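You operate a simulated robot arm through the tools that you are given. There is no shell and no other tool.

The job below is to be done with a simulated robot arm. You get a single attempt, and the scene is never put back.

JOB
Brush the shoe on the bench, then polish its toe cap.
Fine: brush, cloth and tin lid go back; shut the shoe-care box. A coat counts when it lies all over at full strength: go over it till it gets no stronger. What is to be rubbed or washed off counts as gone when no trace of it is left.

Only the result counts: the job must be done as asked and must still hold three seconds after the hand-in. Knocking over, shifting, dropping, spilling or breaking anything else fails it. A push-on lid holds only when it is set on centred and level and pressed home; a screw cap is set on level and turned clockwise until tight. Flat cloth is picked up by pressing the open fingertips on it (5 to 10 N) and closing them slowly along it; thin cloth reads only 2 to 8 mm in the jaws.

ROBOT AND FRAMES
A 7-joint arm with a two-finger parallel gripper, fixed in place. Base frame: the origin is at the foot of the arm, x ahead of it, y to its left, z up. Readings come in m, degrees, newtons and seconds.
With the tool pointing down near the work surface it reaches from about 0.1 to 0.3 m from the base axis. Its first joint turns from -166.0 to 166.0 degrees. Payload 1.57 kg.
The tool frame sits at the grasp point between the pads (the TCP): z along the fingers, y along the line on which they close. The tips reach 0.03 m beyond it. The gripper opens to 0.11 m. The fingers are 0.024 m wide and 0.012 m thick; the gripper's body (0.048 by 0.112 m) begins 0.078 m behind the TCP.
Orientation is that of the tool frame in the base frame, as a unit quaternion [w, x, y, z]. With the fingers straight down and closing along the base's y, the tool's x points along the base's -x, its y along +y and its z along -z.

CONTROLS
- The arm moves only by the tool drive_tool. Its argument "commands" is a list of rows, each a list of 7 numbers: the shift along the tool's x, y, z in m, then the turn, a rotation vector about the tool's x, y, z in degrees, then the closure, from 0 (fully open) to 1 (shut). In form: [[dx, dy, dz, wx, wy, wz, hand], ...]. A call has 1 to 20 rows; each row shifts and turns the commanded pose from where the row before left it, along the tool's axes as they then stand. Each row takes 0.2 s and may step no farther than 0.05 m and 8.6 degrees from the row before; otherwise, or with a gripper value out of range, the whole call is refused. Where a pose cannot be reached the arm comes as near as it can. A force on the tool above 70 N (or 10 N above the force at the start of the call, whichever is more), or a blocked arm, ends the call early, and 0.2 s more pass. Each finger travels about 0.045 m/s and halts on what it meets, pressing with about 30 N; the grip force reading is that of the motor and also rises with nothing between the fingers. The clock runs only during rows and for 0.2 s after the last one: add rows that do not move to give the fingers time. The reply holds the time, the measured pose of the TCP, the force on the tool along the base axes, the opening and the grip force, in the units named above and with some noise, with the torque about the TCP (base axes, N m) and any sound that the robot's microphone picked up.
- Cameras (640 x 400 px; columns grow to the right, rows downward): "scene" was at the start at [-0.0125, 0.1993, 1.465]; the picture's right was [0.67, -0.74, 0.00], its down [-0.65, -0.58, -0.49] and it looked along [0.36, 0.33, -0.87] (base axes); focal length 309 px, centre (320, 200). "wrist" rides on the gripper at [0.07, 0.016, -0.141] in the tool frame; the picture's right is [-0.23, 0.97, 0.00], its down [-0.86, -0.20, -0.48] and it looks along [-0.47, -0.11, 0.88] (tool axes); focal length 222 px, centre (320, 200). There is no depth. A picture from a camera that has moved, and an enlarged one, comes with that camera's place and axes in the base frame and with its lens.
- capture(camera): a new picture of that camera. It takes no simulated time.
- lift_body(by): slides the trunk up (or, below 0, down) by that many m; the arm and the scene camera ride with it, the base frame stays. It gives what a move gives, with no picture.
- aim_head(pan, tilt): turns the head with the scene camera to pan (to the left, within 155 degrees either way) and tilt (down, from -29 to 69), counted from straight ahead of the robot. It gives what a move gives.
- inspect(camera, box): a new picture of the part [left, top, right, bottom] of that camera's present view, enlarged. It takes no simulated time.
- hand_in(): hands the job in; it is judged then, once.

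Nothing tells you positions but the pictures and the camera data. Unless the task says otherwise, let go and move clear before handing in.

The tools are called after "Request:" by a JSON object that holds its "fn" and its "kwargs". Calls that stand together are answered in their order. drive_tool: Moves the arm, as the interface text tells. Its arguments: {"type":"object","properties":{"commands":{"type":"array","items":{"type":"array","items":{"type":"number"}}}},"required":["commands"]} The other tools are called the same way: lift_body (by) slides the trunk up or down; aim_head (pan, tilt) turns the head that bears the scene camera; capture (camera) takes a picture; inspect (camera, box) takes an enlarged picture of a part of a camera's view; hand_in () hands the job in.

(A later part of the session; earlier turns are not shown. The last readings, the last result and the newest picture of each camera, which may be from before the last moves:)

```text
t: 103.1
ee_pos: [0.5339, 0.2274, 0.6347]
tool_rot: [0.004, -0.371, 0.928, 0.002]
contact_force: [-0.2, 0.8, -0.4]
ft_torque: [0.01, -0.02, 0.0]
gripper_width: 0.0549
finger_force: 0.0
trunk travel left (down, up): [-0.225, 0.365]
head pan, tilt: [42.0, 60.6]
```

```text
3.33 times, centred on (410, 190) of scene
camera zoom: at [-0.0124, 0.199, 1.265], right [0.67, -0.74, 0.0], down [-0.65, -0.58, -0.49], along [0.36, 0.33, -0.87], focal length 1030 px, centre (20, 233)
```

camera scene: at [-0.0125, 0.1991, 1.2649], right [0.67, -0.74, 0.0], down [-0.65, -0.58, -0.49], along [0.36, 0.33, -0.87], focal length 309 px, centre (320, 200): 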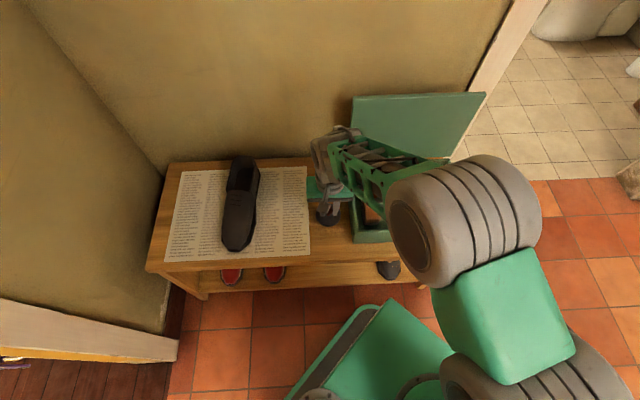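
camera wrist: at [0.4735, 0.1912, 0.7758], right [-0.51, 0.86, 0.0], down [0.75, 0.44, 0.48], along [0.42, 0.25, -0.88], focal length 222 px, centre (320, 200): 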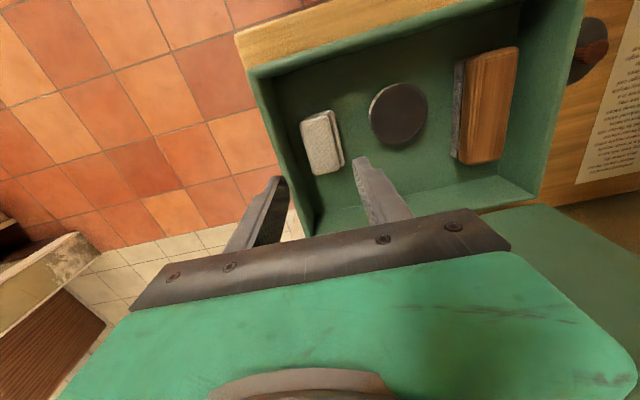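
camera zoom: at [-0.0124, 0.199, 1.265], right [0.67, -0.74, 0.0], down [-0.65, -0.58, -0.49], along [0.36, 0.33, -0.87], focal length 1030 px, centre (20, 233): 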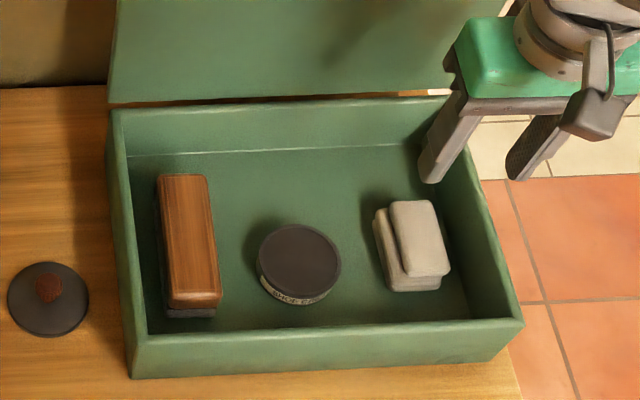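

Request:
{"fn": "inspect", "kwargs": {"camera": "wrist", "box": [270, 80, 440, 200]}}

Request:
{"fn": "inspect", "kwargs": {"camera": "scene", "box": [385, 180, 450, 225]}}

```text
3.33 times, centred on (355, 140) of wrist
camera zoom: at [0.4735, 0.1912, 0.7758], right [-0.51, 0.86, 0.0], down [0.75, 0.44, 0.48], along [0.42, 0.25, -0.88], focal length 740 px, centre (203, 400)
```

zoom: 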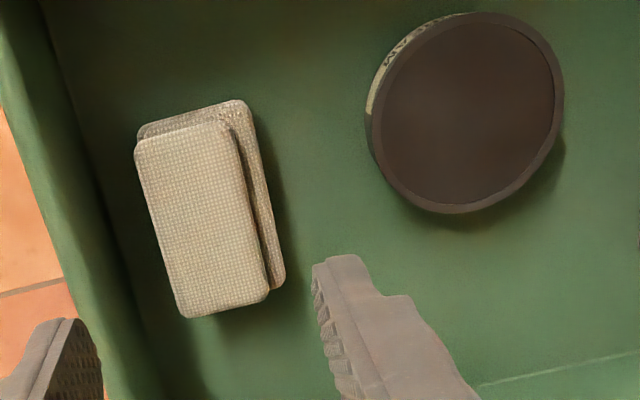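

```text
8.89 times, centred on (418, 202) of scene
camera zoom: at [-0.0124, 0.199, 1.265], right [0.67, -0.74, 0.0], down [-0.65, -0.58, -0.49], along [0.36, 0.33, -0.87], focal length 2746 px, centre (-547, 178)
```

zoom: 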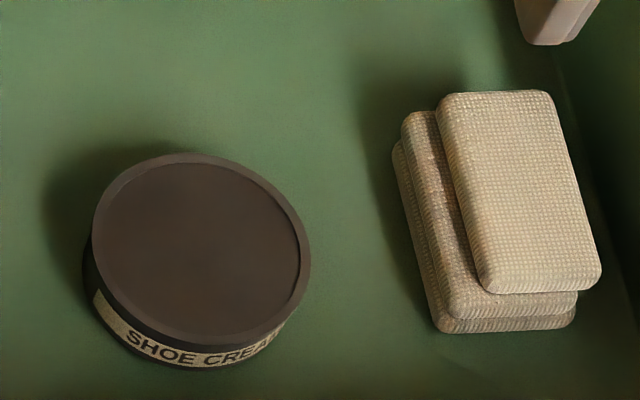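

The cloth is a small folded pad of three layers, about 48 × 77 mm and 23 mm tall, lying front-to-back with a narrow gap to the right wall. I'll align over it and lower partway, then check clearances.

Request:
{"fn": "drive_tool", "kwargs": {"commands": [[-0.0079, 0.005, 0, 0, 0, 0, 0.49], [0, 0, 0.03, 0, 0, 0, 0.49], [0, 0, 0.03, 0, 0, 0, 0.49], [0, 0, 0.025, 0, 0, 0, 0.49], [0, 0, 0.015, 0, 0, 0, 0.49], [0, 0, 0, 0, 0, 0, 0.49]]}}

Request:
{"fn": "inspect", "kwargs": {"camera": "wrist", "box": [200, 60, 460, 240]}}

Request:
{"fn": "inspect", "kwargs": {"camera": "scene", "box": [380, 150, 470, 240]}}

```text
t: 104.5
ee_pos: [0.541, 0.2421, 0.5381]
tool_rot: [0.004, -0.372, 0.928, 0.001]
contact_force: [0.7, -1.5, 0.3]
ft_torque: [0.01, 0.0, 0.01]
gripper_width: 0.056
finger_force: 0.0
trunk travel left (down, up): [-0.225, 0.365]
head pan, tilt: [42.0, 60.6]
```

```text
2.22 times, centred on (330, 150) of wrist
camera zoom: at [0.4782, 0.2037, 0.6794], right [-0.51, 0.86, 0.0], down [0.75, 0.44, 0.48], along [0.42, 0.25, -0.88], focal length 494 px, centre (298, 311)
```

zoom: 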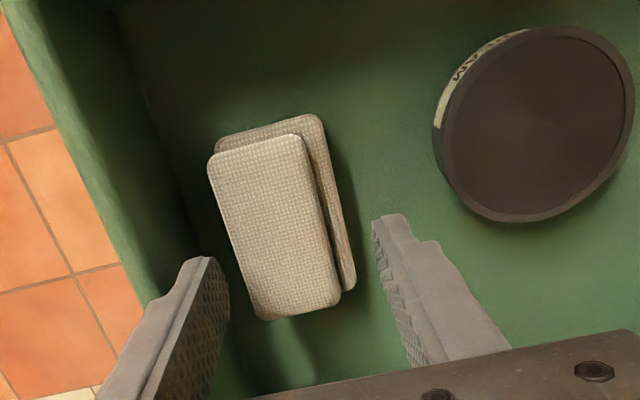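

```text
4.44 times, centred on (425, 195) of scene
camera zoom: at [-0.0124, 0.199, 1.265], right [0.67, -0.74, 0.0], down [-0.65, -0.58, -0.49], along [0.36, 0.33, -0.87], focal length 1373 px, centre (-147, 222)
```

zoom: 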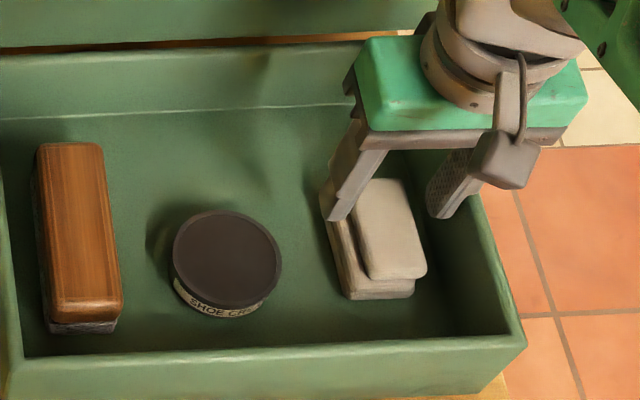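

Good alignment; I'll shift 7 mm toward the front and 1.5 mm right, then lower so the tips are near the bottom layers and watch for contact.

Request:
{"fn": "drive_tool", "kwargs": {"commands": [[0.007, -0.0015, 0.01, 0, 0, 0, 0.505], [0, 0, 0.01, 0, 0, 0, 0.505], [0, 0, 0.008, 0, 0, 0, 0.505], [0, 0, 0.006, 0, 0, 0, 0.505], [0, 0, 0, 0, 0, 0, 0.505]]}}

Request:
{"fn": "inspect", "kwargs": {"camera": "wrist", "box": [200, 60, 460, 240]}}

Request:
{"fn": "inspect", "kwargs": {"camera": "scene", "box": [380, 150, 470, 240]}}

```text
t: 105.7
ee_pos: [0.5351, 0.234, 0.5042]
tool_rot: [0.002, -0.371, 0.928, 0.001]
contact_force: [-0.1, -0.6, 0.0]
ft_torque: [0.02, 0.0, 0.01]
gripper_width: 0.0545
finger_force: 0.1
trunk travel left (down, up): [-0.225, 0.365]
head pan, tilt: [42.0, 60.6]
```

```text
2.22 times, centred on (330, 150) of wrist
camera zoom: at [0.4721, 0.1969, 0.6462], right [-0.51, 0.86, 0.0], down [0.76, 0.44, 0.48], along [0.42, 0.25, -0.88], focal length 494 px, centre (298, 311)
```

zoom: 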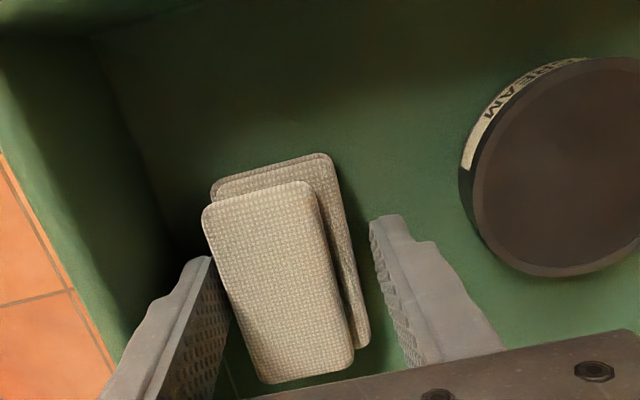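

```text
4.44 times, centred on (425, 195) of scene
camera zoom: at [-0.0124, 0.199, 1.265], right [0.67, -0.74, 0.0], down [-0.65, -0.58, -0.49], along [0.36, 0.33, -0.87], focal length 1373 px, centre (-147, 222)
```

zoom: 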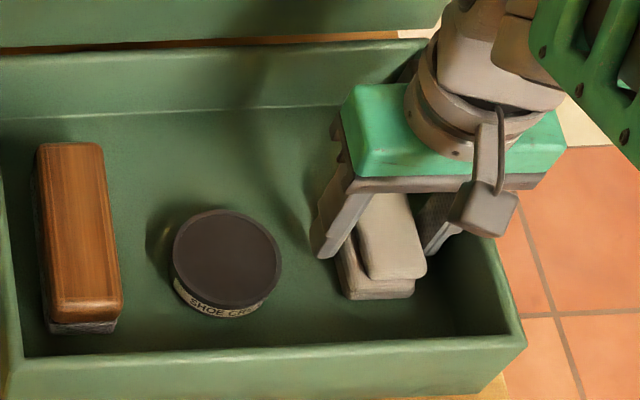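

No contact, and the pad is between the fingers. I'll lower 5 mm more and close slowly.

Request:
{"fn": "drive_tool", "kwargs": {"commands": [[0, 0, 0.003, 0, 0, 0, 0.505], [0, 0, 0.002, 0, 0, 0, 0.505], [0, 0, 0, 0, 0, 0, 0.53], [0, 0, 0, 0, 0, 0, 0.55], [0, 0, 0, 0, 0, 0, 0.57], [0, 0, 0, 0, 0, 0, 0.6], [0, 0, 0, 0, 0, 0, 0.65], [0, 0, 0, 0, 0, 0, 0.75], [0, 0, 0, 0, 0, 0, 0.75]]}}

Request:
{"fn": "inspect", "kwargs": {"camera": "wrist", "box": [200, 60, 460, 240]}}

```text
t: 107.7
ee_pos: [0.5344, 0.2326, 0.4986]
tool_rot: [0.003, -0.371, 0.928, 0.001]
contact_force: [0.2, -0.3, 1.2]
ft_torque: [-0.02, 0.0, 0.02]
gripper_width: 0.0447
finger_force: 29.4
trunk travel left (down, up): [-0.225, 0.365]
head pan, tilt: [42.0, 60.6]
```

```text
2.22 times, centred on (330, 150) of wrist
camera zoom: at [0.4722, 0.1963, 0.6406], right [-0.51, 0.86, 0.0], down [0.76, 0.44, 0.48], along [0.42, 0.25, -0.88], focal length 494 px, centre (298, 311)
```

zoom: 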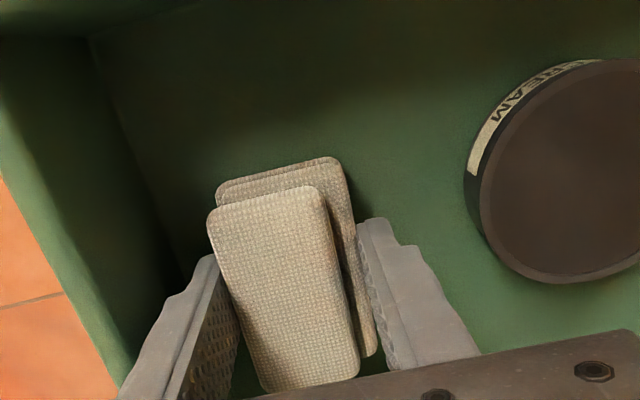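

The cloth is gripped, 45 mm wide at 29 N; I'll note this pose for its return. I'll lift it, move over the tin and tilt it 20° so the front edge can dip into the cream inside the rim.

Request:
{"fn": "drive_tool", "kwargs": {"commands": [[0, 0, -0.01, 0, 0, 0, 0.8], [0, 0, -0.02, 0, 0, 0, 0.9], [0, 0, -0.035, 0, 0, 0, 1], [0, 0, -0.035, 0, 0, 0, 1], [0.001, 0.0336, 0, 0, 0, 0, 1], [0.001, 0.0336, 0, 0, 0, 0, 1], [0.001, 0.0336, 0, 0, 0, 0, 1], [0, 0, 0, 0, -6.67, 0, 1], [0, 0, 0, 0, -6.67, 0, 1], [0, 0, 0, 0, -6.67, 0, 1], [0, 0, 0, 0, 0, 0, 1]]}}

Request:
{"fn": "capture", "kwargs": {"camera": "wrist"}}

Request:
{"fn": "inspect", "kwargs": {"camera": "scene", "box": [340, 130, 460, 240]}}

```text
t: 110.1
ee_pos: [0.4616, 0.3033, 0.5991]
tool_rot: [0.165, -0.366, 0.914, 0.066]
contact_force: [-0.2, -0.3, 0.1]
ft_torque: [0.0, -0.02, -0.01]
gripper_width: 0.0448
finger_force: 29.9
trunk travel left (down, up): [-0.225, 0.365]
head pan, tilt: [42.0, 60.6]
```

```text
taken
camera wrist: at [0.3678, 0.2361, 0.7078], right [-0.52, 0.85, 0.08], down [0.6, 0.29, 0.75], along [0.61, 0.43, -0.66], focal length 222 px, centre (320, 200)
```

wrist: 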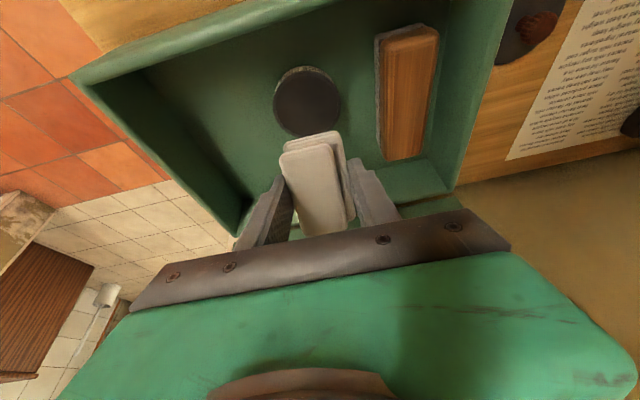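

```text
3.64 times, centred on (400, 185) of scene
camera zoom: at [-0.0125, 0.199, 1.265], right [0.67, -0.74, 0.0], down [-0.65, -0.58, -0.49], along [0.36, 0.33, -0.87], focal length 1123 px, centre (29, 254)
```

zoom: 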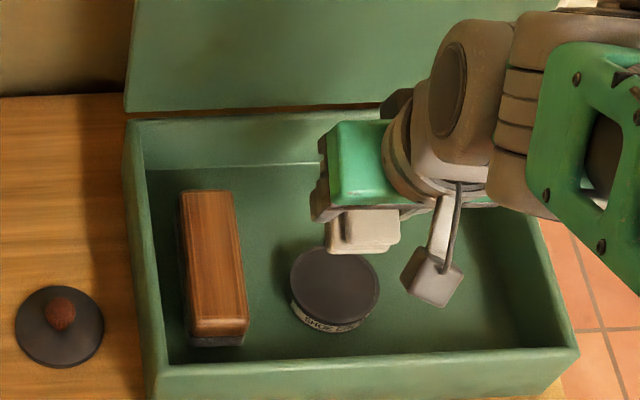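

The tilted cloth hangs above the tin with its front edge lowest. Lowering vertically toward the cream.

Request:
{"fn": "drive_tool", "kwargs": {"commands": [[0.0095, 0, 0.0253, 0, 0, 0, 1], [0.0085, 0, 0.0225, 0, 0, 0, 1], [0, 0, 0, 0, 0, 0, 1]]}}

Request:
{"fn": "inspect", "kwargs": {"camera": "wrist", "box": [220, 60, 420, 240]}}

Request:
{"fn": "inspect", "kwargs": {"camera": "scene", "box": [360, 150, 450, 230]}}

```text
t: 110.9
ee_pos: [0.462, 0.3039, 0.5485]
tool_rot: [0.163, -0.367, 0.914, 0.066]
contact_force: [-0.3, 0.7, -1.4]
ft_torque: [0.03, -0.02, -0.02]
gripper_width: 0.0447
finger_force: 30.1
trunk travel left (down, up): [-0.225, 0.365]
head pan, tilt: [42.0, 60.6]
```

```text
2.22 times, centred on (320, 150) of wrist
camera zoom: at [0.3685, 0.2365, 0.6574], right [-0.52, 0.85, 0.08], down [0.6, 0.29, 0.75], along [0.61, 0.43, -0.66], focal length 494 px, centre (320, 311)
```

zoom: 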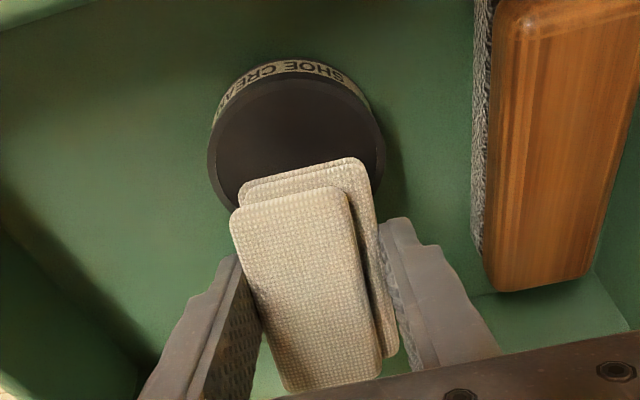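

```text
5.00 times, centred on (405, 190) of scene
camera zoom: at [-0.0124, 0.199, 1.265], right [0.67, -0.74, 0.0], down [-0.65, -0.58, -0.49], along [0.36, 0.33, -0.87], focal length 1544 px, centre (-105, 250)
```

zoom: 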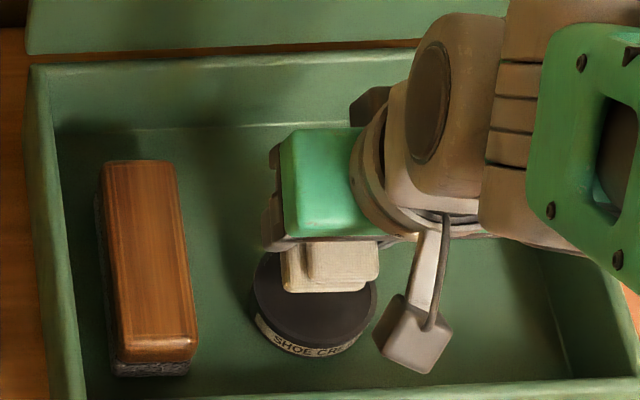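

The cloth's front edge is over the middle of the cream and inside the rim. I'll lower in small steps to touch it.

Request:
{"fn": "drive_tool", "kwargs": {"commands": [[0.001, 0, 0.0028, 0, 0, 0, 1], [0.001, 0, 0.0028, 0, 0, 0, 1], [0, 0, 0, 0, 0, 0, 1]]}}

```text
t: 111.7
ee_pos: [0.4623, 0.3032, 0.5422]
tool_rot: [0.164, -0.365, 0.914, 0.066]
contact_force: [0.4, 0.5, -0.1]
ft_torque: [-0.01, -0.01, 0.02]
gripper_width: 0.0447
finger_force: 30.3
trunk travel left (down, up): [-0.225, 0.365]
head pan, tilt: [42.0, 60.6]
```

Request:
{"fn": "drive_tool", "kwargs": {"commands": [[0.0007, 0, 0.0019, 0, 0, 0, 1], [0.0007, 0, 0.0019, 0, 0, 0, 1], [0, 0, 0, 0, 0, 0, 1]]}}

```text
t: 112.5
ee_pos: [0.4626, 0.3027, 0.5378]
tool_rot: [0.164, -0.365, 0.914, 0.065]
contact_force: [1.2, 0.1, -0.4]
ft_torque: [-0.01, -0.05, 0.0]
gripper_width: 0.0448
finger_force: 30.5
trunk travel left (down, up): [-0.225, 0.365]
head pan, tilt: [42.0, 60.6]
```

Request:
{"fn": "drive_tool", "kwargs": {"commands": [[0.0005, 0, 0.0014, 0, 0, 0, 1], [0.0005, 0, 0.0014, 0, 0, 0, 1], [0, 0, 0, 0, 0, 0, 1]]}}

Request:
{"fn": "inspect", "kwargs": {"camera": "wrist", "box": [220, 60, 420, 240]}}

```text
t: 113.3
ee_pos: [0.4621, 0.3037, 0.536]
tool_rot: [0.163, -0.366, 0.914, 0.066]
contact_force: [-1.0, 0.4, -0.8]
ft_torque: [-0.01, -0.02, 0.01]
gripper_width: 0.0445
finger_force: 30.6
trunk travel left (down, up): [-0.225, 0.365]
head pan, tilt: [42.0, 60.6]
```

```text
2.22 times, centred on (320, 150) of wrist
camera zoom: at [0.3678, 0.2365, 0.6443], right [-0.52, 0.85, 0.08], down [0.6, 0.29, 0.75], along [0.61, 0.43, -0.66], focal length 494 px, centre (320, 311)
```

zoom: 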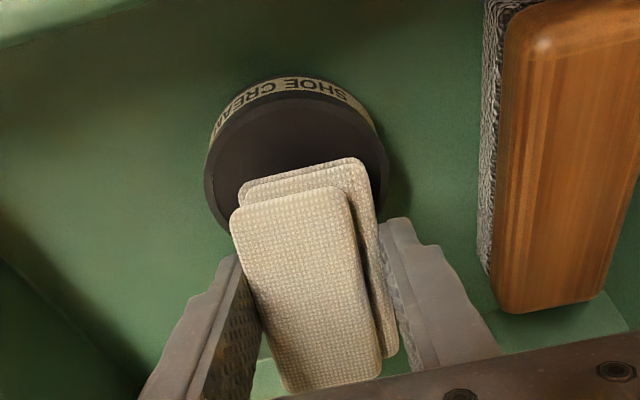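

Request:
{"fn": "drive_tool", "kwargs": {"commands": [[0.0005, 0, 0.0014, 0, 0, 0, 1], [0.0005, 0, 0.0014, 0, 0, 0, 1], [0, 0, 0, 0, 0, 0, 1]]}}

```text
t: 114.1
ee_pos: [0.4624, 0.3024, 0.533]
tool_rot: [0.164, -0.365, 0.914, 0.066]
contact_force: [0.2, -0.1, 2.7]
ft_torque: [-0.03, 0.04, 0.0]
gripper_width: 0.0447
finger_force: 30.2
trunk travel left (down, up): [-0.225, 0.365]
head pan, tilt: [42.0, 60.6]
```

Light contact with the cream. I'll press slightly more and make small dabbing movements without moving the tin.

Request:
{"fn": "drive_tool", "kwargs": {"commands": [[0.0003, 0, 0.0008, 0, 0, 0, 1], [0, 0.002, 0, 0, 0, 0, 1], [0, -0.004, 0, 0, 0, 0, 1], [0, 0.002, 0, 0, 0, 0, 1], [0, 0, 0, 0, 0, 0, 1]]}}

Request:
{"fn": "inspect", "kwargs": {"camera": "wrist", "box": [220, 60, 420, 240]}}

```text
t: 115.3
ee_pos: [0.4628, 0.3049, 0.5326]
tool_rot: [0.166, -0.365, 0.914, 0.066]
contact_force: [-3.6, -0.1, 16.8]
ft_torque: [-0.22, 0.42, -0.04]
gripper_width: 0.0447
finger_force: 30.2
trunk travel left (down, up): [-0.225, 0.365]
head pan, tilt: [42.0, 60.6]
```

```text
2.22 times, centred on (320, 150) of wrist
camera zoom: at [0.368, 0.2371, 0.6408], right [-0.52, 0.85, 0.08], down [0.6, 0.29, 0.75], along [0.61, 0.43, -0.66], focal length 494 px, centre (320, 311)
```

zoom: 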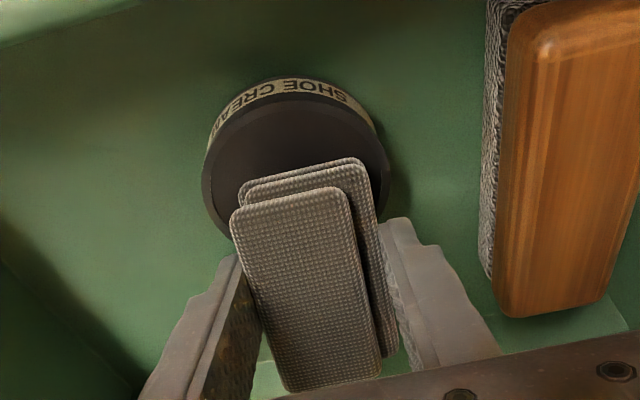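

The whole cloth has darkened, so it has taken up cream. I'll lift out of the tin, level off and carry it over to the toe cap.

Request:
{"fn": "drive_tool", "kwargs": {"commands": [[-0.0137, 0, -0.0365, 0, 0, 0, 1], [-0.0137, 0, -0.0365, 0, 0, 0, 1], [-0.0137, 0, -0.0365, 0, 0, 0, 1], [0, 0, 0, 0, 6.67, 0, 1], [0, 0, 0, 0, 6.67, 0, 1], [0, 0, 0, 0, 6.67, 0, 1], [0.0094, 0.0424, 0, 0, 0, 0, 1], [0.0094, 0.0424, 0, 0, 0, 0, 1], [0.0094, 0.0424, 0, 0, 0, 0, 1], [0.0094, 0.0424, 0, 0, 0, 0, 1], [0.0094, 0.0424, 0, 0, 0, 0, 1], [0.0094, 0.0424, 0, 0, 0, 0, 1], [0, 0, 0, 0, 0, 0, 1]]}}

Request:
{"fn": "capture", "kwargs": {"camera": "wrist"}}

Request:
{"fn": "capture", "kwargs": {"camera": "scene"}}

```text
t: 118.1
ee_pos: [0.2457, 0.4516, 0.6455]
tool_rot: [0.002, -0.371, 0.929, 0.001]
contact_force: [0.1, 0.1, -0.5]
ft_torque: [0.01, 0.01, 0.02]
gripper_width: 0.0448
finger_force: 29.9
trunk travel left (down, up): [-0.225, 0.365]
head pan, tilt: [42.0, 60.6]
```

```text
taken
camera wrist: at [0.1832, 0.4139, 0.7877], right [-0.51, 0.86, 0.0], down [0.76, 0.44, 0.48], along [0.42, 0.25, -0.88], focal length 222 px, centre (320, 200)
```

wrist: 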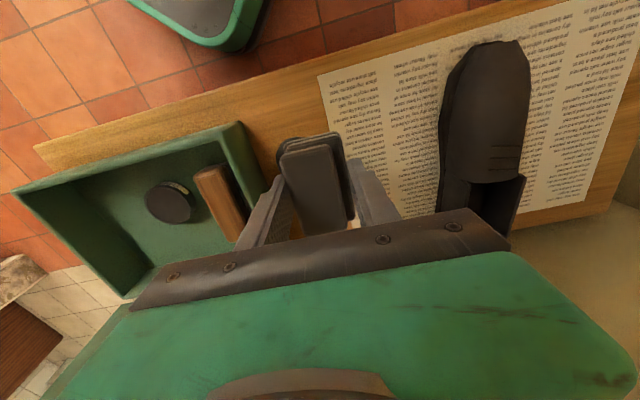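

```text
taken
camera scene: at [-0.0125, 0.1991, 1.2649], right [0.67, -0.74, 0.0], down [-0.65, -0.58, -0.49], along [0.36, 0.33, -0.87], focal length 309 px, centre (320, 200)
```

scene: 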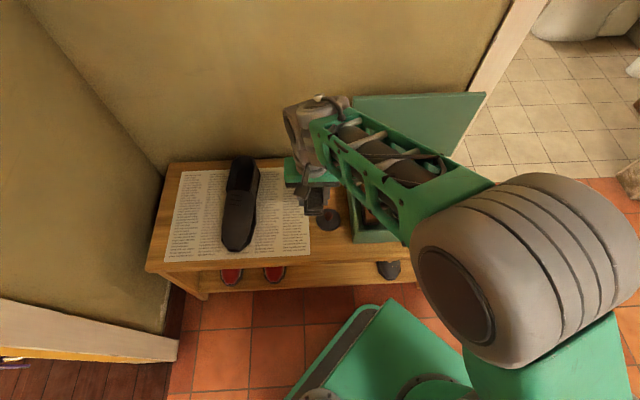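

Request:
{"fn": "drive_tool", "kwargs": {"commands": [[0.0094, 0.042, 0, 0, 0, 0, 1], [0.0094, 0.042, 0, 0, 0, 0, 1], [0.0094, 0.042, 0, 0, 0, 0, 1], [0.0094, 0.042, 0, 0, 0, 0, 1], [0.0094, 0.042, 0, 0, 0, 0, 1], [0, 0, 0.03, 0, 0, 5, 1], [0, 0, 0.02, 0, -7.5, 0, 1], [0, 0, 0, 0, -7.5, 0, 1], [0, 0, 0, 0, 0, 0, 1]]}}

Request:
{"fn": "capture", "kwargs": {"camera": "wrist"}}

```text
t: 120.1
ee_pos: [0.0671, 0.5698, 0.5977]
tool_rot: [0.126, -0.328, 0.935, 0.045]
contact_force: [-0.3, -0.2, -0.9]
ft_torque: [0.03, 0.03, 0.01]
gripper_width: 0.0446
finger_force: 29.6
trunk travel left (down, up): [-0.225, 0.365]
head pan, tilt: [42.0, 60.6]
```

```text
taken
camera wrist: at [-0.0242, 0.5166, 0.7159], right [-0.44, 0.9, 0.06], down [0.67, 0.28, 0.69], along [0.6, 0.34, -0.72], focal length 222 px, centre (320, 200)
```

wrist: 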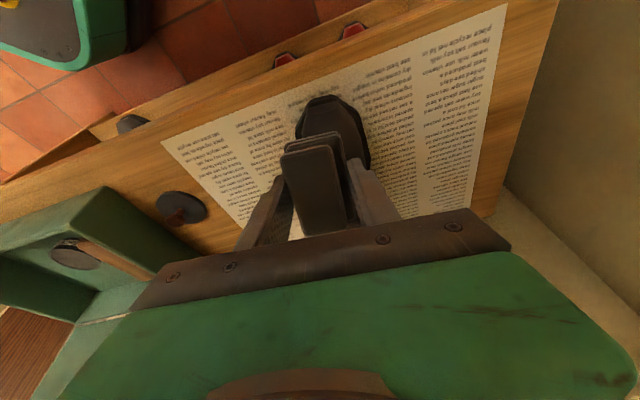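

The cloth is positioned above the toe. Lowering vertically, then in small steps.

Request:
{"fn": "drive_tool", "kwargs": {"commands": [[0.0073, 0, 0.027, 0, 0, 0, 1], [0.0065, 0, 0.024, 0, 0, 0, 1], [0, 0, 0, 0, 0, 0, 1]]}}

Request:
{"fn": "inspect", "kwargs": {"camera": "wrist", "box": [220, 60, 420, 240]}}

```text
t: 120.9
ee_pos: [0.067, 0.5689, 0.5433]
tool_rot: [0.125, -0.327, 0.936, 0.044]
contact_force: [-0.1, 0.5, -0.3]
ft_torque: [0.0, 0.0, -0.03]
gripper_width: 0.0446
finger_force: 30.0
trunk travel left (down, up): [-0.225, 0.365]
head pan, tilt: [42.0, 60.6]
```

```text
2.22 times, centred on (320, 150) of wrist
camera zoom: at [-0.0252, 0.5173, 0.6626], right [-0.44, 0.9, 0.06], down [0.67, 0.28, 0.69], along [0.6, 0.34, -0.72], focal length 494 px, centre (320, 311)
```

zoom: 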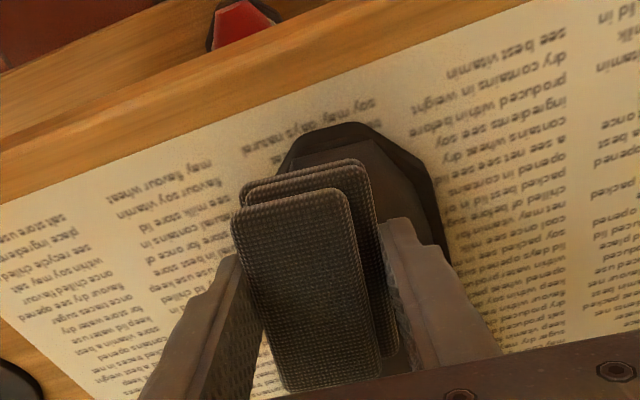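

Request:
{"fn": "drive_tool", "kwargs": {"commands": [[0.0008, 0, 0.0029, 0, 0, 0, 1], [0.0008, 0, 0.0029, 0, 0, 0, 1], [0, 0, 0, 0, 0, 0, 1]]}}

```text
t: 121.7
ee_pos: [0.0677, 0.5693, 0.5382]
tool_rot: [0.126, -0.328, 0.935, 0.044]
contact_force: [-0.6, 0.1, -0.5]
ft_torque: [-0.02, 0.0, -0.02]
gripper_width: 0.045
finger_force: 29.8
trunk travel left (down, up): [-0.225, 0.365]
head pan, tilt: [42.0, 60.6]
```

Request:
{"fn": "drive_tool", "kwargs": {"commands": [[0.0005, 0, 0.0019, 0, 0, 0, 1], [0.0005, 0, 0.0019, 0, 0, 0, 1], [0, 0, 0, 0, 0, 0, 1]]}}

```text
t: 122.5
ee_pos: [0.0688, 0.57, 0.5346]
tool_rot: [0.126, -0.327, 0.935, 0.045]
contact_force: [-0.4, -0.2, 2.5]
ft_torque: [-0.09, 0.09, 0.03]
gripper_width: 0.0448
finger_force: 30.3
trunk travel left (down, up): [-0.225, 0.365]
head pan, tilt: [42.0, 60.6]
```

First contact at about 3 N, front edge first. I'll ease the tilt by 2°, press a touch more and rub.

Request:
{"fn": "drive_tool", "kwargs": {"commands": [[0.0003, 0, 0.001, 0, 2, 0, 1], [0.006, 0, 0, 0, 0, 0, 1], [-0.006, 0, 0, 0, 0, 0, 1], [-0.006, 0, 0, 0, 0, 0, 1], [-0.006, 0, 0, 0, 0, 0, 1], [0.006, 0, 0, 0, 0, 0, 1], [0.006, 0, 0, 0, 0, 0, 1], [0, 0, 0, 0, 0, 0, 1]]}}

```text
t: 124.3
ee_pos: [0.0678, 0.5691, 0.5338]
tool_rot: [0.109, -0.328, 0.938, 0.038]
contact_force: [2.8, 0.1, 5.5]
ft_torque: [0.23, -0.29, -0.18]
gripper_width: 0.0448
finger_force: 29.8
trunk travel left (down, up): [-0.225, 0.365]
head pan, tilt: [42.0, 60.6]
```

Contact at about 6 N. More strokes along and across the toe, then I'll lift and look at the coat.

Request:
{"fn": "drive_tool", "kwargs": {"commands": [[0.006, 0.004, 0, 0, 0, 0, 1], [0.006, 0.004, 0, 0, 0, 0, 1], [-0.006, 0.004, 0, 0, 0, 0, 1], [-0.006, 0, 0, 0, 0, 0, 1], [-0.006, -0.004, 0, 0, 0, 0, 1], [0.006, -0.004, 0, 0, 0, 0, 1], [0.006, -0.004, 0, 0, 0, 0, 1], [0.006, -0.004, 0, 0, 0, 0, 1], [-0.006, -0.004, 0, 0, 0, 0, 1], [-0.006, 0, 0, 0, 0, 0, 1], [-0.006, 0.004, 0, 0, 0, 0, 1], [0.006, 0.004, 0, 0, 0, 0, 1], [0, 0, 0, 0, 0, 0, 1]]}}

Request:
{"fn": "drive_tool", "kwargs": {"commands": [[-0.008, 0, -0.03, 0, 0, 0, 1], [-0.008, -0.02, -0.03, 0, 0, 0, 1], [0, -0.045, 0, 0, 0, 0, 1], [0, -0.035, 0, 0, 0, 0, 1], [0, 0, 0, 0, 0, 0, 1]]}}

Request:
{"fn": "capture", "kwargs": {"camera": "wrist"}}

Request:
{"fn": "inspect", "kwargs": {"camera": "wrist", "box": [380, 20, 490, 220]}}

```text
t: 127.1
ee_pos: [0.0671, 0.5697, 0.5339]
tool_rot: [0.109, -0.329, 0.937, 0.038]
contact_force: [0.2, 0.2, 0.2]
ft_torque: [-0.04, -0.03, 0.02]
gripper_width: 0.0449
finger_force: 29.8
trunk travel left (down, up): [-0.225, 0.365]
head pan, tilt: [42.0, 60.6]
```

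```text
t: 128.3
ee_pos: [0.1309, 0.4898, 0.5918]
tool_rot: [0.109, -0.328, 0.938, 0.039]
contact_force: [0.4, -0.3, -0.3]
ft_torque: [-0.01, 0.04, 0.01]
gripper_width: 0.0446
finger_force: 29.7
trunk travel left (down, up): [-0.225, 0.365]
head pan, tilt: [42.0, 60.6]
```

```text
taken
camera wrist: at [0.0425, 0.4403, 0.7135], right [-0.43, 0.9, 0.05], down [0.69, 0.29, 0.66], along [0.58, 0.32, -0.75], focal length 222 px, centre (320, 200)
```

wrist: 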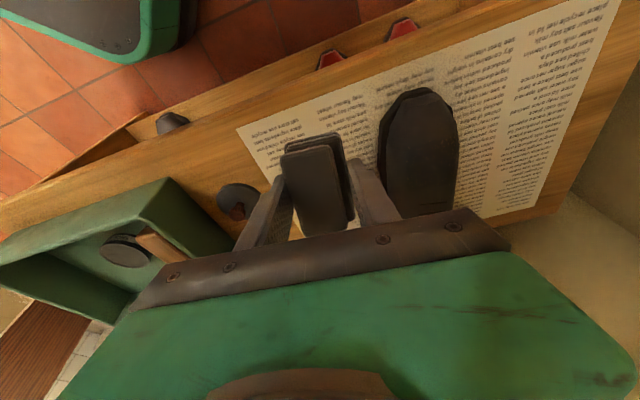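

```text
2.00 times, centred on (435, 120) of wrist
camera zoom: at [0.0425, 0.4403, 0.7135], right [-0.43, 0.9, 0.05], down [0.69, 0.29, 0.66], along [0.58, 0.32, -0.75], focal length 444 px, centre (90, 360)
```

zoom: 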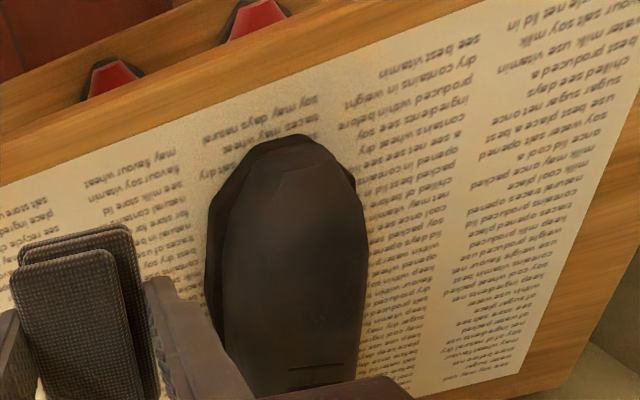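

Request:
{"fn": "inspect", "kwargs": {"camera": "wrist", "box": [370, 80, 480, 200]}}

Request:
{"fn": "inspect", "kwargs": {"camera": "scene", "box": [210, 195, 270, 258]}}

```text
3.33 times, centred on (425, 140) of wrist
camera zoom: at [0.0425, 0.4403, 0.7135], right [-0.43, 0.9, 0.05], down [0.69, 0.29, 0.66], along [0.58, 0.32, -0.75], focal length 740 px, centre (-30, 400)
```

zoom: 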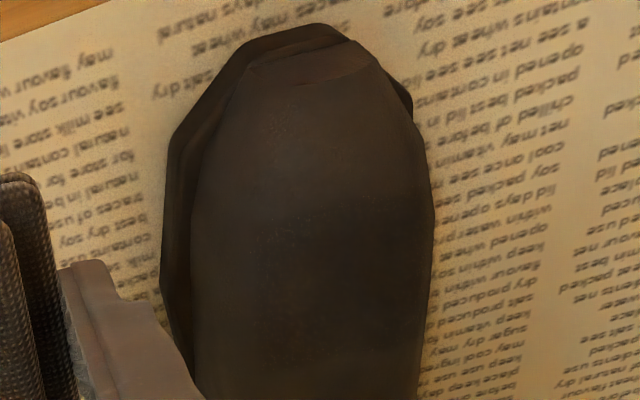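

```text
6.35 times, centred on (240, 226) of scene
camera zoom: at [-0.0125, 0.1989, 1.265], right [0.67, -0.74, 0.0], down [-0.65, -0.58, -0.49], along [0.36, 0.33, -0.87], focal length 1961 px, centre (828, 32)
```

zoom: 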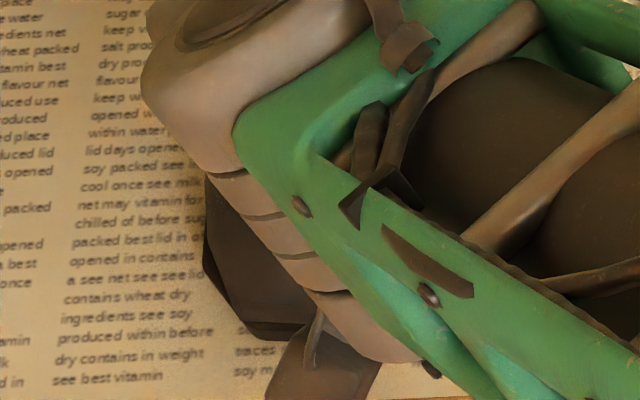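

There's a faint darker zone on the toe. I'll move the arm aside, still holding the cloth up, so the head camera can see the whole toe cap.

Request:
{"fn": "drive_tool", "kwargs": {"commands": [[-0.01, -0.045, -0.015, 0, 0, 0, 1], [-0.01, -0.045, -0.015, 0, 0, 0, 1], [-0.01, -0.045, -0.01, 0, 0, 0, 1], [-0.01, -0.045, -0.01, 0, 0, 0, 1], [-0.005, -0.045, 0, 0, 0, 0, 1], [0, 0, 0, 0, 0, 0, 1]]}}

Request:
{"fn": "inspect", "kwargs": {"camera": "scene", "box": [210, 195, 270, 258]}}

Request:
{"fn": "inspect", "kwargs": {"camera": "scene", "box": [190, 145, 310, 260]}}

```text
t: 129.7
ee_pos: [0.2956, 0.3355, 0.652]
tool_rot: [0.11, -0.329, 0.937, 0.039]
contact_force: [-1.0, 0.2, -1.5]
ft_torque: [-0.03, 0.02, -0.01]
gripper_width: 0.0445
finger_force: 29.7
trunk travel left (down, up): [-0.225, 0.365]
head pan, tilt: [42.0, 60.6]
```

```text
6.35 times, centred on (240, 226) of scene
camera zoom: at [-0.0125, 0.1989, 1.265], right [0.67, -0.74, 0.0], down [-0.65, -0.58, -0.49], along [0.36, 0.33, -0.87], focal length 1961 px, centre (828, 32)
```

zoom: 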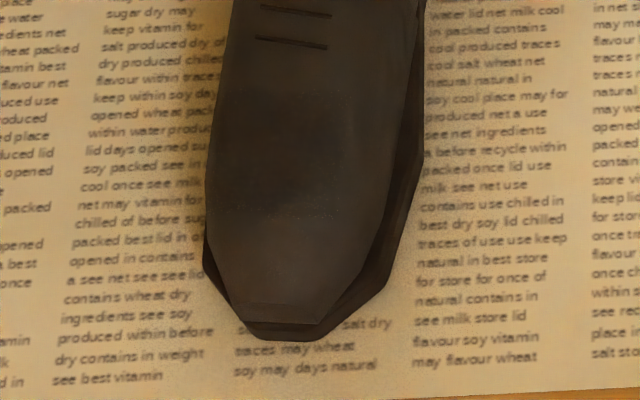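

```text
3.48 times, centred on (250, 202) of scene
camera zoom: at [-0.0125, 0.1989, 1.265], right [0.67, -0.74, 0.0], down [-0.65, -0.58, -0.49], along [0.36, 0.33, -0.87], focal length 1074 px, centre (564, 191)
```

zoom: 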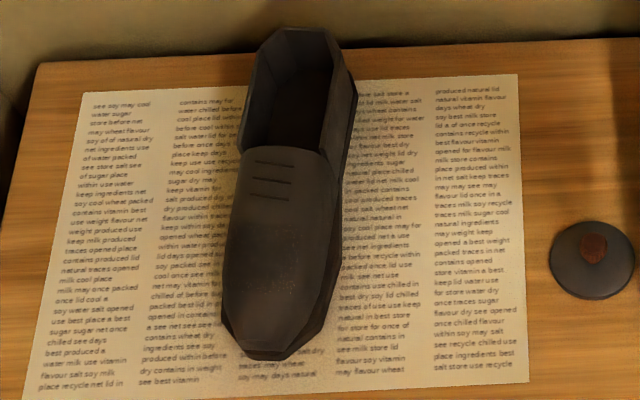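

The coat is starting to show as a darker patch on the middle of the vamp, but the toe's front and right side are still bare. The shoe has slid about 1 cm back from the push strokes. From now on I'll only pull toward the robot or rub sideways, lightly, so it doesn't slide further. Going back with matching tilt.

Request:
{"fn": "drive_tool", "kwargs": {"commands": [[0.0035, 0.0418, 0.0091, 0, 0, 0, 1], [0.0035, 0.0418, 0.0091, 0, 0, 0, 1], [0.0035, 0.0418, 0.0091, 0, 0, 0, 1], [0.0035, 0.0418, 0.0091, 0, 0, 0, 1], [0.0035, 0.0418, 0.0091, 0, 0, 0, 1], [0.0035, 0.0418, 0.0091, 0, 0, 0, 1], [0.0035, 0.0418, 0.0091, 0, 0, 0, 1], [0.0035, 0.0418, 0.0091, 0, -1, 0, 1], [0, 0, 0, 0, 0, 0, 1]]}}

Request:
{"fn": "inspect", "kwargs": {"camera": "wrist", "box": [220, 60, 420, 240]}}

```text
t: 131.7
ee_pos: [0.0788, 0.5899, 0.5796]
tool_rot: [0.118, -0.327, 0.937, 0.041]
contact_force: [0.6, 0.0, -0.5]
ft_torque: [0.0, -0.01, 0.0]
gripper_width: 0.0445
finger_force: 30.3
trunk travel left (down, up): [-0.225, 0.365]
head pan, tilt: [42.0, 60.6]
```

```text
2.22 times, centred on (320, 150) of wrist
camera zoom: at [-0.0113, 0.5386, 0.6993], right [-0.43, 0.9, 0.06], down [0.68, 0.29, 0.68], along [0.59, 0.33, -0.74], focal length 494 px, centre (320, 311)
```

zoom: 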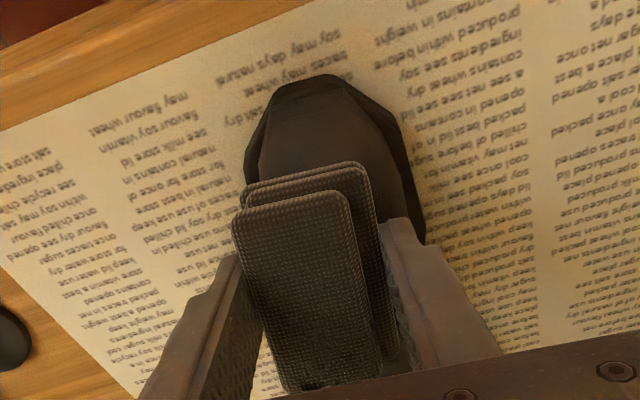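

Request:
{"fn": "drive_tool", "kwargs": {"commands": [[0.0051, 0, 0.0204, 0, 0, 0, 1], [0.0044, 0, 0.0175, 0, 0, 0, 1], [0.0004, 0, 0.0014, 0, 0, 0, 1], [0, 0, 0, 0, 0, 0, 1]]}}

```text
t: 132.7
ee_pos: [0.0796, 0.5924, 0.5384]
tool_rot: [0.118, -0.327, 0.937, 0.043]
contact_force: [-0.1, -1.0, 2.1]
ft_torque: [0.06, -0.1, -0.06]
gripper_width: 0.0447
finger_force: 30.0
trunk travel left (down, up): [-0.225, 0.365]
head pan, tilt: [42.0, 60.6]
```

Contact of about 2.5 N with the rear edge leading; I'll tilt 2° more and rub side to side while drawing toward the robot.

Request:
{"fn": "drive_tool", "kwargs": {"commands": [[0, 0, 0, 0, -2, 0, 1], [0.0002, 0, 0.0008, 0, 0, 0, 1], [0.001, 0.006, 0, 0, 0, 0, 1], [0.001, 0.006, 0, 0, 0, 0, 1], [0.001, -0.006, 0, 0, 0, 0, 1], [0.001, -0.006, 0, 0, 0, 0, 1], [0.001, -0.006, 0, 0, 0, 0, 1], [0.001, -0.006, 0, 0, 0, 0, 1], [0.001, 0.006, 0, 0, 0, 0, 1], [0.001, 0.006, 0, 0, 0, 0, 1], [0, 0, 0, 0, 0, 0, 1]]}}

```text
t: 135.1
ee_pos: [0.0769, 0.5853, 0.534]
tool_rot: [0.135, -0.327, 0.934, 0.048]
contact_force: [11.3, -12.9, 24.9]
ft_torque: [-0.4, -0.19, 0.04]
gripper_width: 0.0446
finger_force: 29.7
trunk travel left (down, up): [-0.225, 0.365]
head pan, tilt: [42.0, 60.6]
```

That pressed too hard, 25 N. I'll ease off 1.5 mm and continue with short sideways strokes.

Request:
{"fn": "drive_tool", "kwargs": {"commands": [[-0.0004, 0, -0.0016, 0, 0, 0, 1], [0, 0, 0, 0, 0, 0, 1]]}}

```text
t: 135.7
ee_pos: [0.0732, 0.5869, 0.5365]
tool_rot: [0.133, -0.327, 0.934, 0.046]
contact_force: [-1.3, -2.8, 6.3]
ft_torque: [-0.05, 0.07, -0.01]
gripper_width: 0.0449
finger_force: 29.7
trunk travel left (down, up): [-0.225, 0.365]
head pan, tilt: [42.0, 60.6]
```

Balanced contact at about 6–7 N now. Sideways strokes here.

Request:
{"fn": "drive_tool", "kwargs": {"commands": [[0, 0.005, 0, 0, 0, 0, 1], [0, 0.005, 0, 0, 0, 0, 1], [0, -0.005, 0, 0, 0, 0, 1], [0, -0.005, 0, 0, 0, 0, 1], [0, -0.005, 0, 0, 0, 0, 1], [0, -0.005, 0, 0, 0, 0, 1], [0, 0.005, 0, 0, 0, 0, 1], [0, 0.005, 0, 0, 0, 0, 1], [0, 0, 0, 0, 0, 0, 1]]}}

```text
t: 137.7
ee_pos: [0.074, 0.5874, 0.5347]
tool_rot: [0.135, -0.326, 0.934, 0.047]
contact_force: [0.7, -0.2, -0.7]
ft_torque: [-0.01, 0.02, 0.02]
gripper_width: 0.0445
finger_force: 30.7
trunk travel left (down, up): [-0.225, 0.365]
head pan, tilt: [42.0, 60.6]
```

Request:
{"fn": "inspect", "kwargs": {"camera": "wrist", "box": [220, 60, 420, 240]}}

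```text
2.22 times, centred on (320, 150) of wrist
camera zoom: at [-0.0191, 0.5332, 0.6514], right [-0.44, 0.9, 0.06], down [0.66, 0.27, 0.7], along [0.61, 0.35, -0.71], focal length 494 px, centre (320, 311)
```

zoom: 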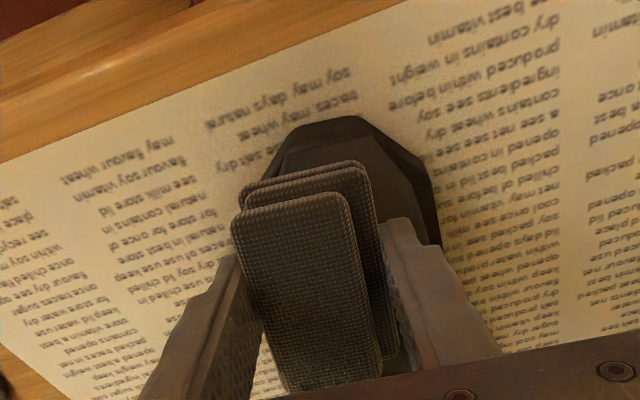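

Request:
{"fn": "drive_tool", "kwargs": {"commands": [[0.0002, 0, 0.0008, 0, 0, 0, 1], [0, 0, 0, 0, 0, 0, 1]]}}

```text
t: 138.3
ee_pos: [0.0737, 0.587, 0.5339]
tool_rot: [0.134, -0.326, 0.934, 0.047]
contact_force: [0.1, 0.7, 0.6]
ft_torque: [-0.01, 0.0, 0.02]
gripper_width: 0.0448
finger_force: 30.2
trunk travel left (down, up): [-0.225, 0.365]
head pan, tilt: [42.0, 60.6]
```

Contact was lost though I'm lower, so the shoe may have crept. I'll lift and move aside to check its position and the coat.

Request:
{"fn": "drive_tool", "kwargs": {"commands": [[-0.008, 0, -0.03, 0, 0, 0, 1], [-0.008, -0.02, -0.03, 0, 0, 0, 1], [-0.005, -0.045, -0.01, 0, 0, 0, 1], [-0.005, -0.045, -0.01, 0, 0, 0, 1], [-0.005, -0.045, 0, 0, 0, 0, 1], [-0.005, -0.045, 0, 0, 0, 0, 1], [-0.005, -0.045, 0, 0, 0, 0, 1], [0, -0.045, 0, 0, 0, 0, 1], [0, -0.03, 0, 0, 0, 0, 1], [0, 0, 0, 0, 0, 0, 1]]}}

Request:
{"fn": "inspect", "kwargs": {"camera": "scene", "box": [210, 195, 270, 258]}}

Request:
{"fn": "inspect", "kwargs": {"camera": "scene", "box": [190, 145, 310, 260]}}

```text
t: 140.5
ee_pos: [0.2858, 0.3471, 0.6208]
tool_rot: [0.133, -0.328, 0.934, 0.048]
contact_force: [-0.2, 0.0, 0.2]
ft_torque: [-0.01, 0.01, -0.01]
gripper_width: 0.0446
finger_force: 29.8
trunk travel left (down, up): [-0.225, 0.365]
head pan, tilt: [42.0, 60.6]
```

```text
6.35 times, centred on (240, 226) of scene
camera zoom: at [-0.0125, 0.1988, 1.265], right [0.67, -0.74, 0.0], down [-0.65, -0.58, -0.49], along [0.36, 0.33, -0.87], focal length 1961 px, centre (828, 32)
```

zoom: 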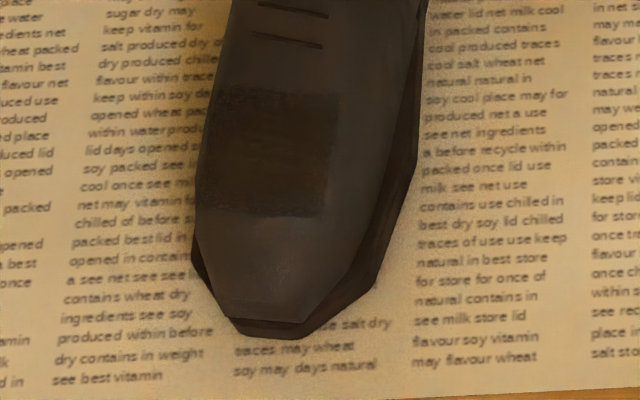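

```text
3.48 times, centred on (250, 202) of scene
camera zoom: at [-0.0125, 0.1988, 1.265], right [0.67, -0.74, 0.0], down [-0.65, -0.58, -0.49], along [0.36, 0.33, -0.87], focal length 1074 px, centre (564, 191)
```

zoom: 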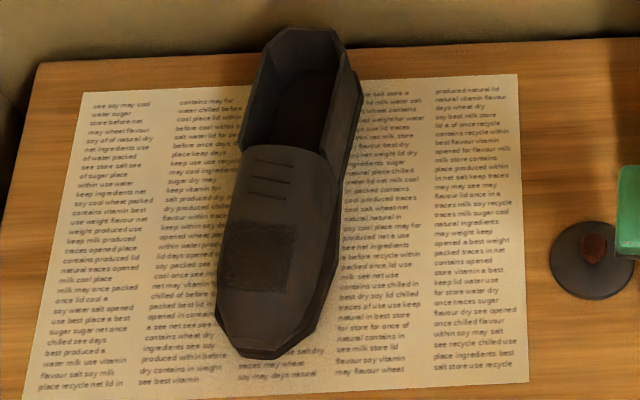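

Now a clear dark rectangle of coat shows on the toe cap, with quite straight edges, and the shoe has turned only slightly. I'll zoom in to judge its evenness.

Request:
{"fn": "inspect", "kwargs": {"camera": "scene", "box": [222, 205, 258, 235]}}

Request:
{"fn": "inspect", "kwargs": {"camera": "scene", "box": [215, 225, 260, 258]}}

```text
13.33 times, centred on (240, 220) of scene
camera zoom: at [-0.0125, 0.1988, 1.265], right [0.67, -0.74, 0.0], down [-0.65, -0.58, -0.49], along [0.36, 0.33, -0.87], focal length 4118 px, centre (1387, -67)
```

zoom: 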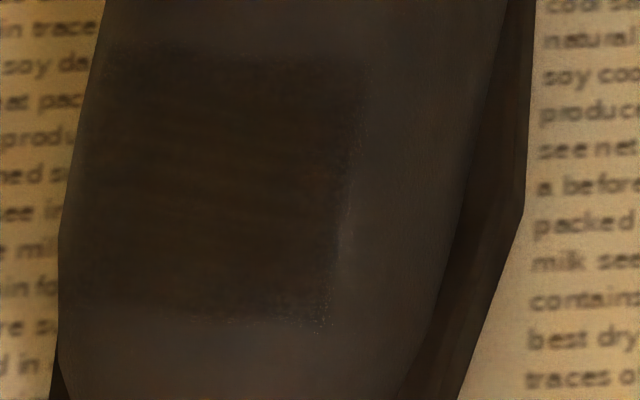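

```text
12.12 times, centred on (238, 242) of scene
camera zoom: at [-0.0125, 0.1988, 1.265], right [0.67, -0.74, 0.0], down [-0.65, -0.58, -0.49], along [0.36, 0.33, -0.87], focal length 3744 px, centre (1320, -303)
```

zoom: 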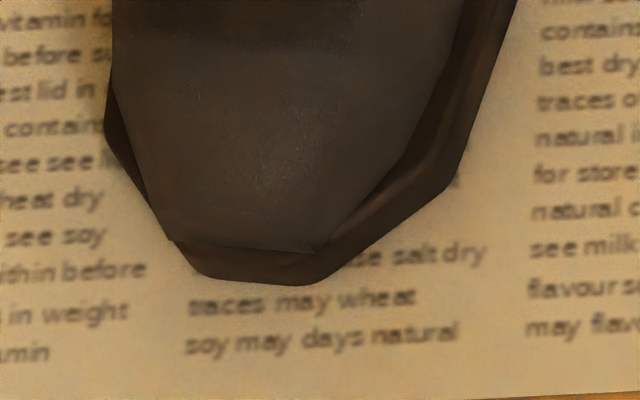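

The coat is a fairly even rectangle right where the dirt pattern was. I can't tell yet whether that's the whole toe cap or only where the cloth touched, so I'll test by rubbing lightly further forward on the toe.

Request:
{"fn": "drive_tool", "kwargs": {"commands": [[0.0075, 0.0399, 0.0059, 0, 0, 0, 1], [0.0075, 0.0399, 0.0059, 0, 0, 0, 1], [0.0075, 0.0399, 0.0059, 0, 0, 0, 1], [0.0075, 0.0399, 0.0059, 0, 0, 0, 1], [0.0075, 0.0399, 0.0059, 0, 0, 0, 1], [0.0075, 0.0399, 0.0059, 0, 0, 0, 1], [0.0075, 0.0399, 0.0059, 0, 0, 0, 1], [0.0075, 0.0399, 0.0059, 0, -2, 0, 1], [0, 0, 0, 0, 0, 0, 1]]}}

Request:
{"fn": "inspect", "kwargs": {"camera": "wrist", "box": [220, 60, 420, 240]}}

```text
t: 142.5
ee_pos: [0.0526, 0.5704, 0.5584]
tool_rot: [0.151, -0.326, 0.932, 0.053]
contact_force: [-0.4, 0.1, -1.1]
ft_torque: [0.04, -0.04, 0.01]
gripper_width: 0.0446
finger_force: 29.6
trunk travel left (down, up): [-0.225, 0.365]
head pan, tilt: [42.0, 60.6]
```

```text
2.22 times, centred on (320, 150) of wrist
camera zoom: at [-0.0433, 0.515, 0.6711], right [-0.44, 0.9, 0.07], down [0.64, 0.26, 0.72], along [0.63, 0.36, -0.69], focal length 494 px, centre (320, 311)
```

zoom: 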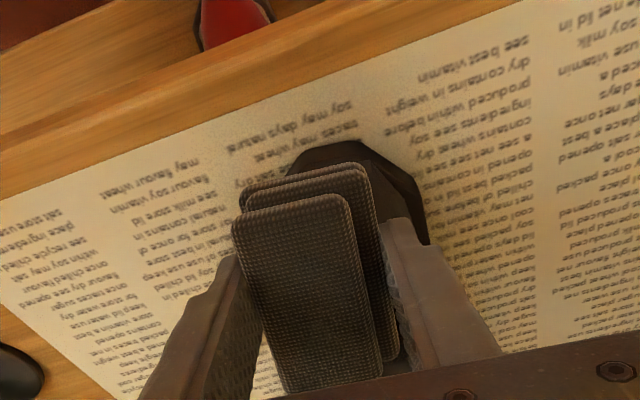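

Request:
{"fn": "drive_tool", "kwargs": {"commands": [[0.0037, 0, 0.0114, 0, 0, 0, 1], [0.0025, 0, 0.0076, 0, 0, 0, 1], [0.0006, 0, 0.0019, 0, 0, 0, 1], [0, 0, 0, 0, 0, 0, 1]]}}

```text
t: 143.5
ee_pos: [0.053, 0.5695, 0.5373]
tool_rot: [0.15, -0.326, 0.932, 0.053]
contact_force: [0.8, 0.4, 0.2]
ft_torque: [0.01, -0.02, -0.02]
gripper_width: 0.0447
finger_force: 30.0
trunk travel left (down, up): [-0.225, 0.365]
head pan, tilt: [42.0, 60.6]
```

Request:
{"fn": "drive_tool", "kwargs": {"commands": [[0.0006, 0, 0.0019, 0, 0, 0, 1], [0.0006, 0, 0.0019, 0, 0, 0, 1], [0, 0, 0, 0, 0, 0, 1]]}}

```text
t: 144.3
ee_pos: [0.053, 0.5711, 0.535]
tool_rot: [0.15, -0.327, 0.932, 0.052]
contact_force: [-0.2, 0.5, -0.6]
ft_torque: [-0.01, -0.03, 0.0]
gripper_width: 0.0445
finger_force: 29.6
trunk travel left (down, up): [-0.225, 0.365]
head pan, tilt: [42.0, 60.6]
```

Request:
{"fn": "drive_tool", "kwargs": {"commands": [[0.0006, 0, 0.0019, 0, 0, 0, 1], [0.0003, 0, 0.001, 0, 0, 0, 1], [0, 0, 0, 0, 0, 0, 1]]}}

```text
t: 145.1
ee_pos: [0.0536, 0.5694, 0.5309]
tool_rot: [0.15, -0.326, 0.932, 0.053]
contact_force: [0.5, 0.1, -0.4]
ft_torque: [-0.03, 0.01, -0.01]
gripper_width: 0.0445
finger_force: 30.2
trunk travel left (down, up): [-0.225, 0.365]
head pan, tilt: [42.0, 60.6]
```

Request:
{"fn": "drive_tool", "kwargs": {"commands": [[0.0005, 0, 0.0014, 0, 0, 0, 1], [0.0003, 0, 0.001, 0, 0, 0, 1], [0, 0, 0, 0, 0, 0, 1]]}}

```text
t: 145.9
ee_pos: [0.0523, 0.5697, 0.5289]
tool_rot: [0.149, -0.327, 0.932, 0.053]
contact_force: [-0.8, 0.0, -0.9]
ft_torque: [-0.01, -0.02, 0.01]
gripper_width: 0.0447
finger_force: 30.0
trunk travel left (down, up): [-0.225, 0.365]
head pan, tilt: [42.0, 60.6]
```

Request:
{"fn": "drive_tool", "kwargs": {"commands": [[0.0005, 0, 0.0014, 0, 0, 0, 1], [0.0003, 0, 0.001, 0, 0, 0, 1], [0, 0, 0, 0, 0, 0, 1]]}}

Request:
{"fn": "inspect", "kwargs": {"camera": "wrist", "box": [220, 60, 420, 240]}}

```text
t: 146.7
ee_pos: [0.0539, 0.5694, 0.5285]
tool_rot: [0.151, -0.325, 0.932, 0.053]
contact_force: [0.3, -1.3, 5.5]
ft_torque: [-0.02, -0.01, -0.02]
gripper_width: 0.0448
finger_force: 29.8
trunk travel left (down, up): [-0.225, 0.365]
head pan, tilt: [42.0, 60.6]
```

```text
2.22 times, centred on (320, 150) of wrist
camera zoom: at [-0.0434, 0.5127, 0.6402], right [-0.44, 0.9, 0.07], down [0.64, 0.25, 0.72], along [0.63, 0.36, -0.69], focal length 494 px, centre (320, 311)
```

zoom: 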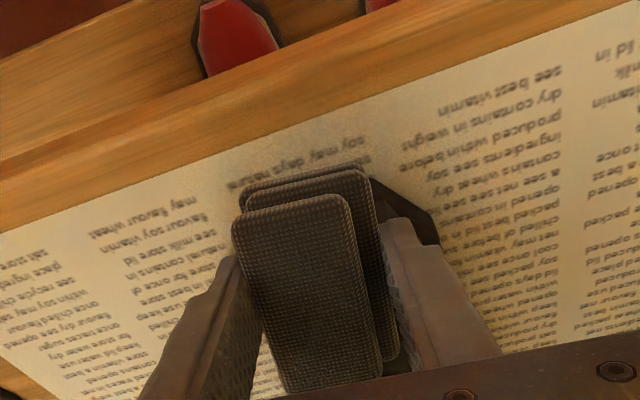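

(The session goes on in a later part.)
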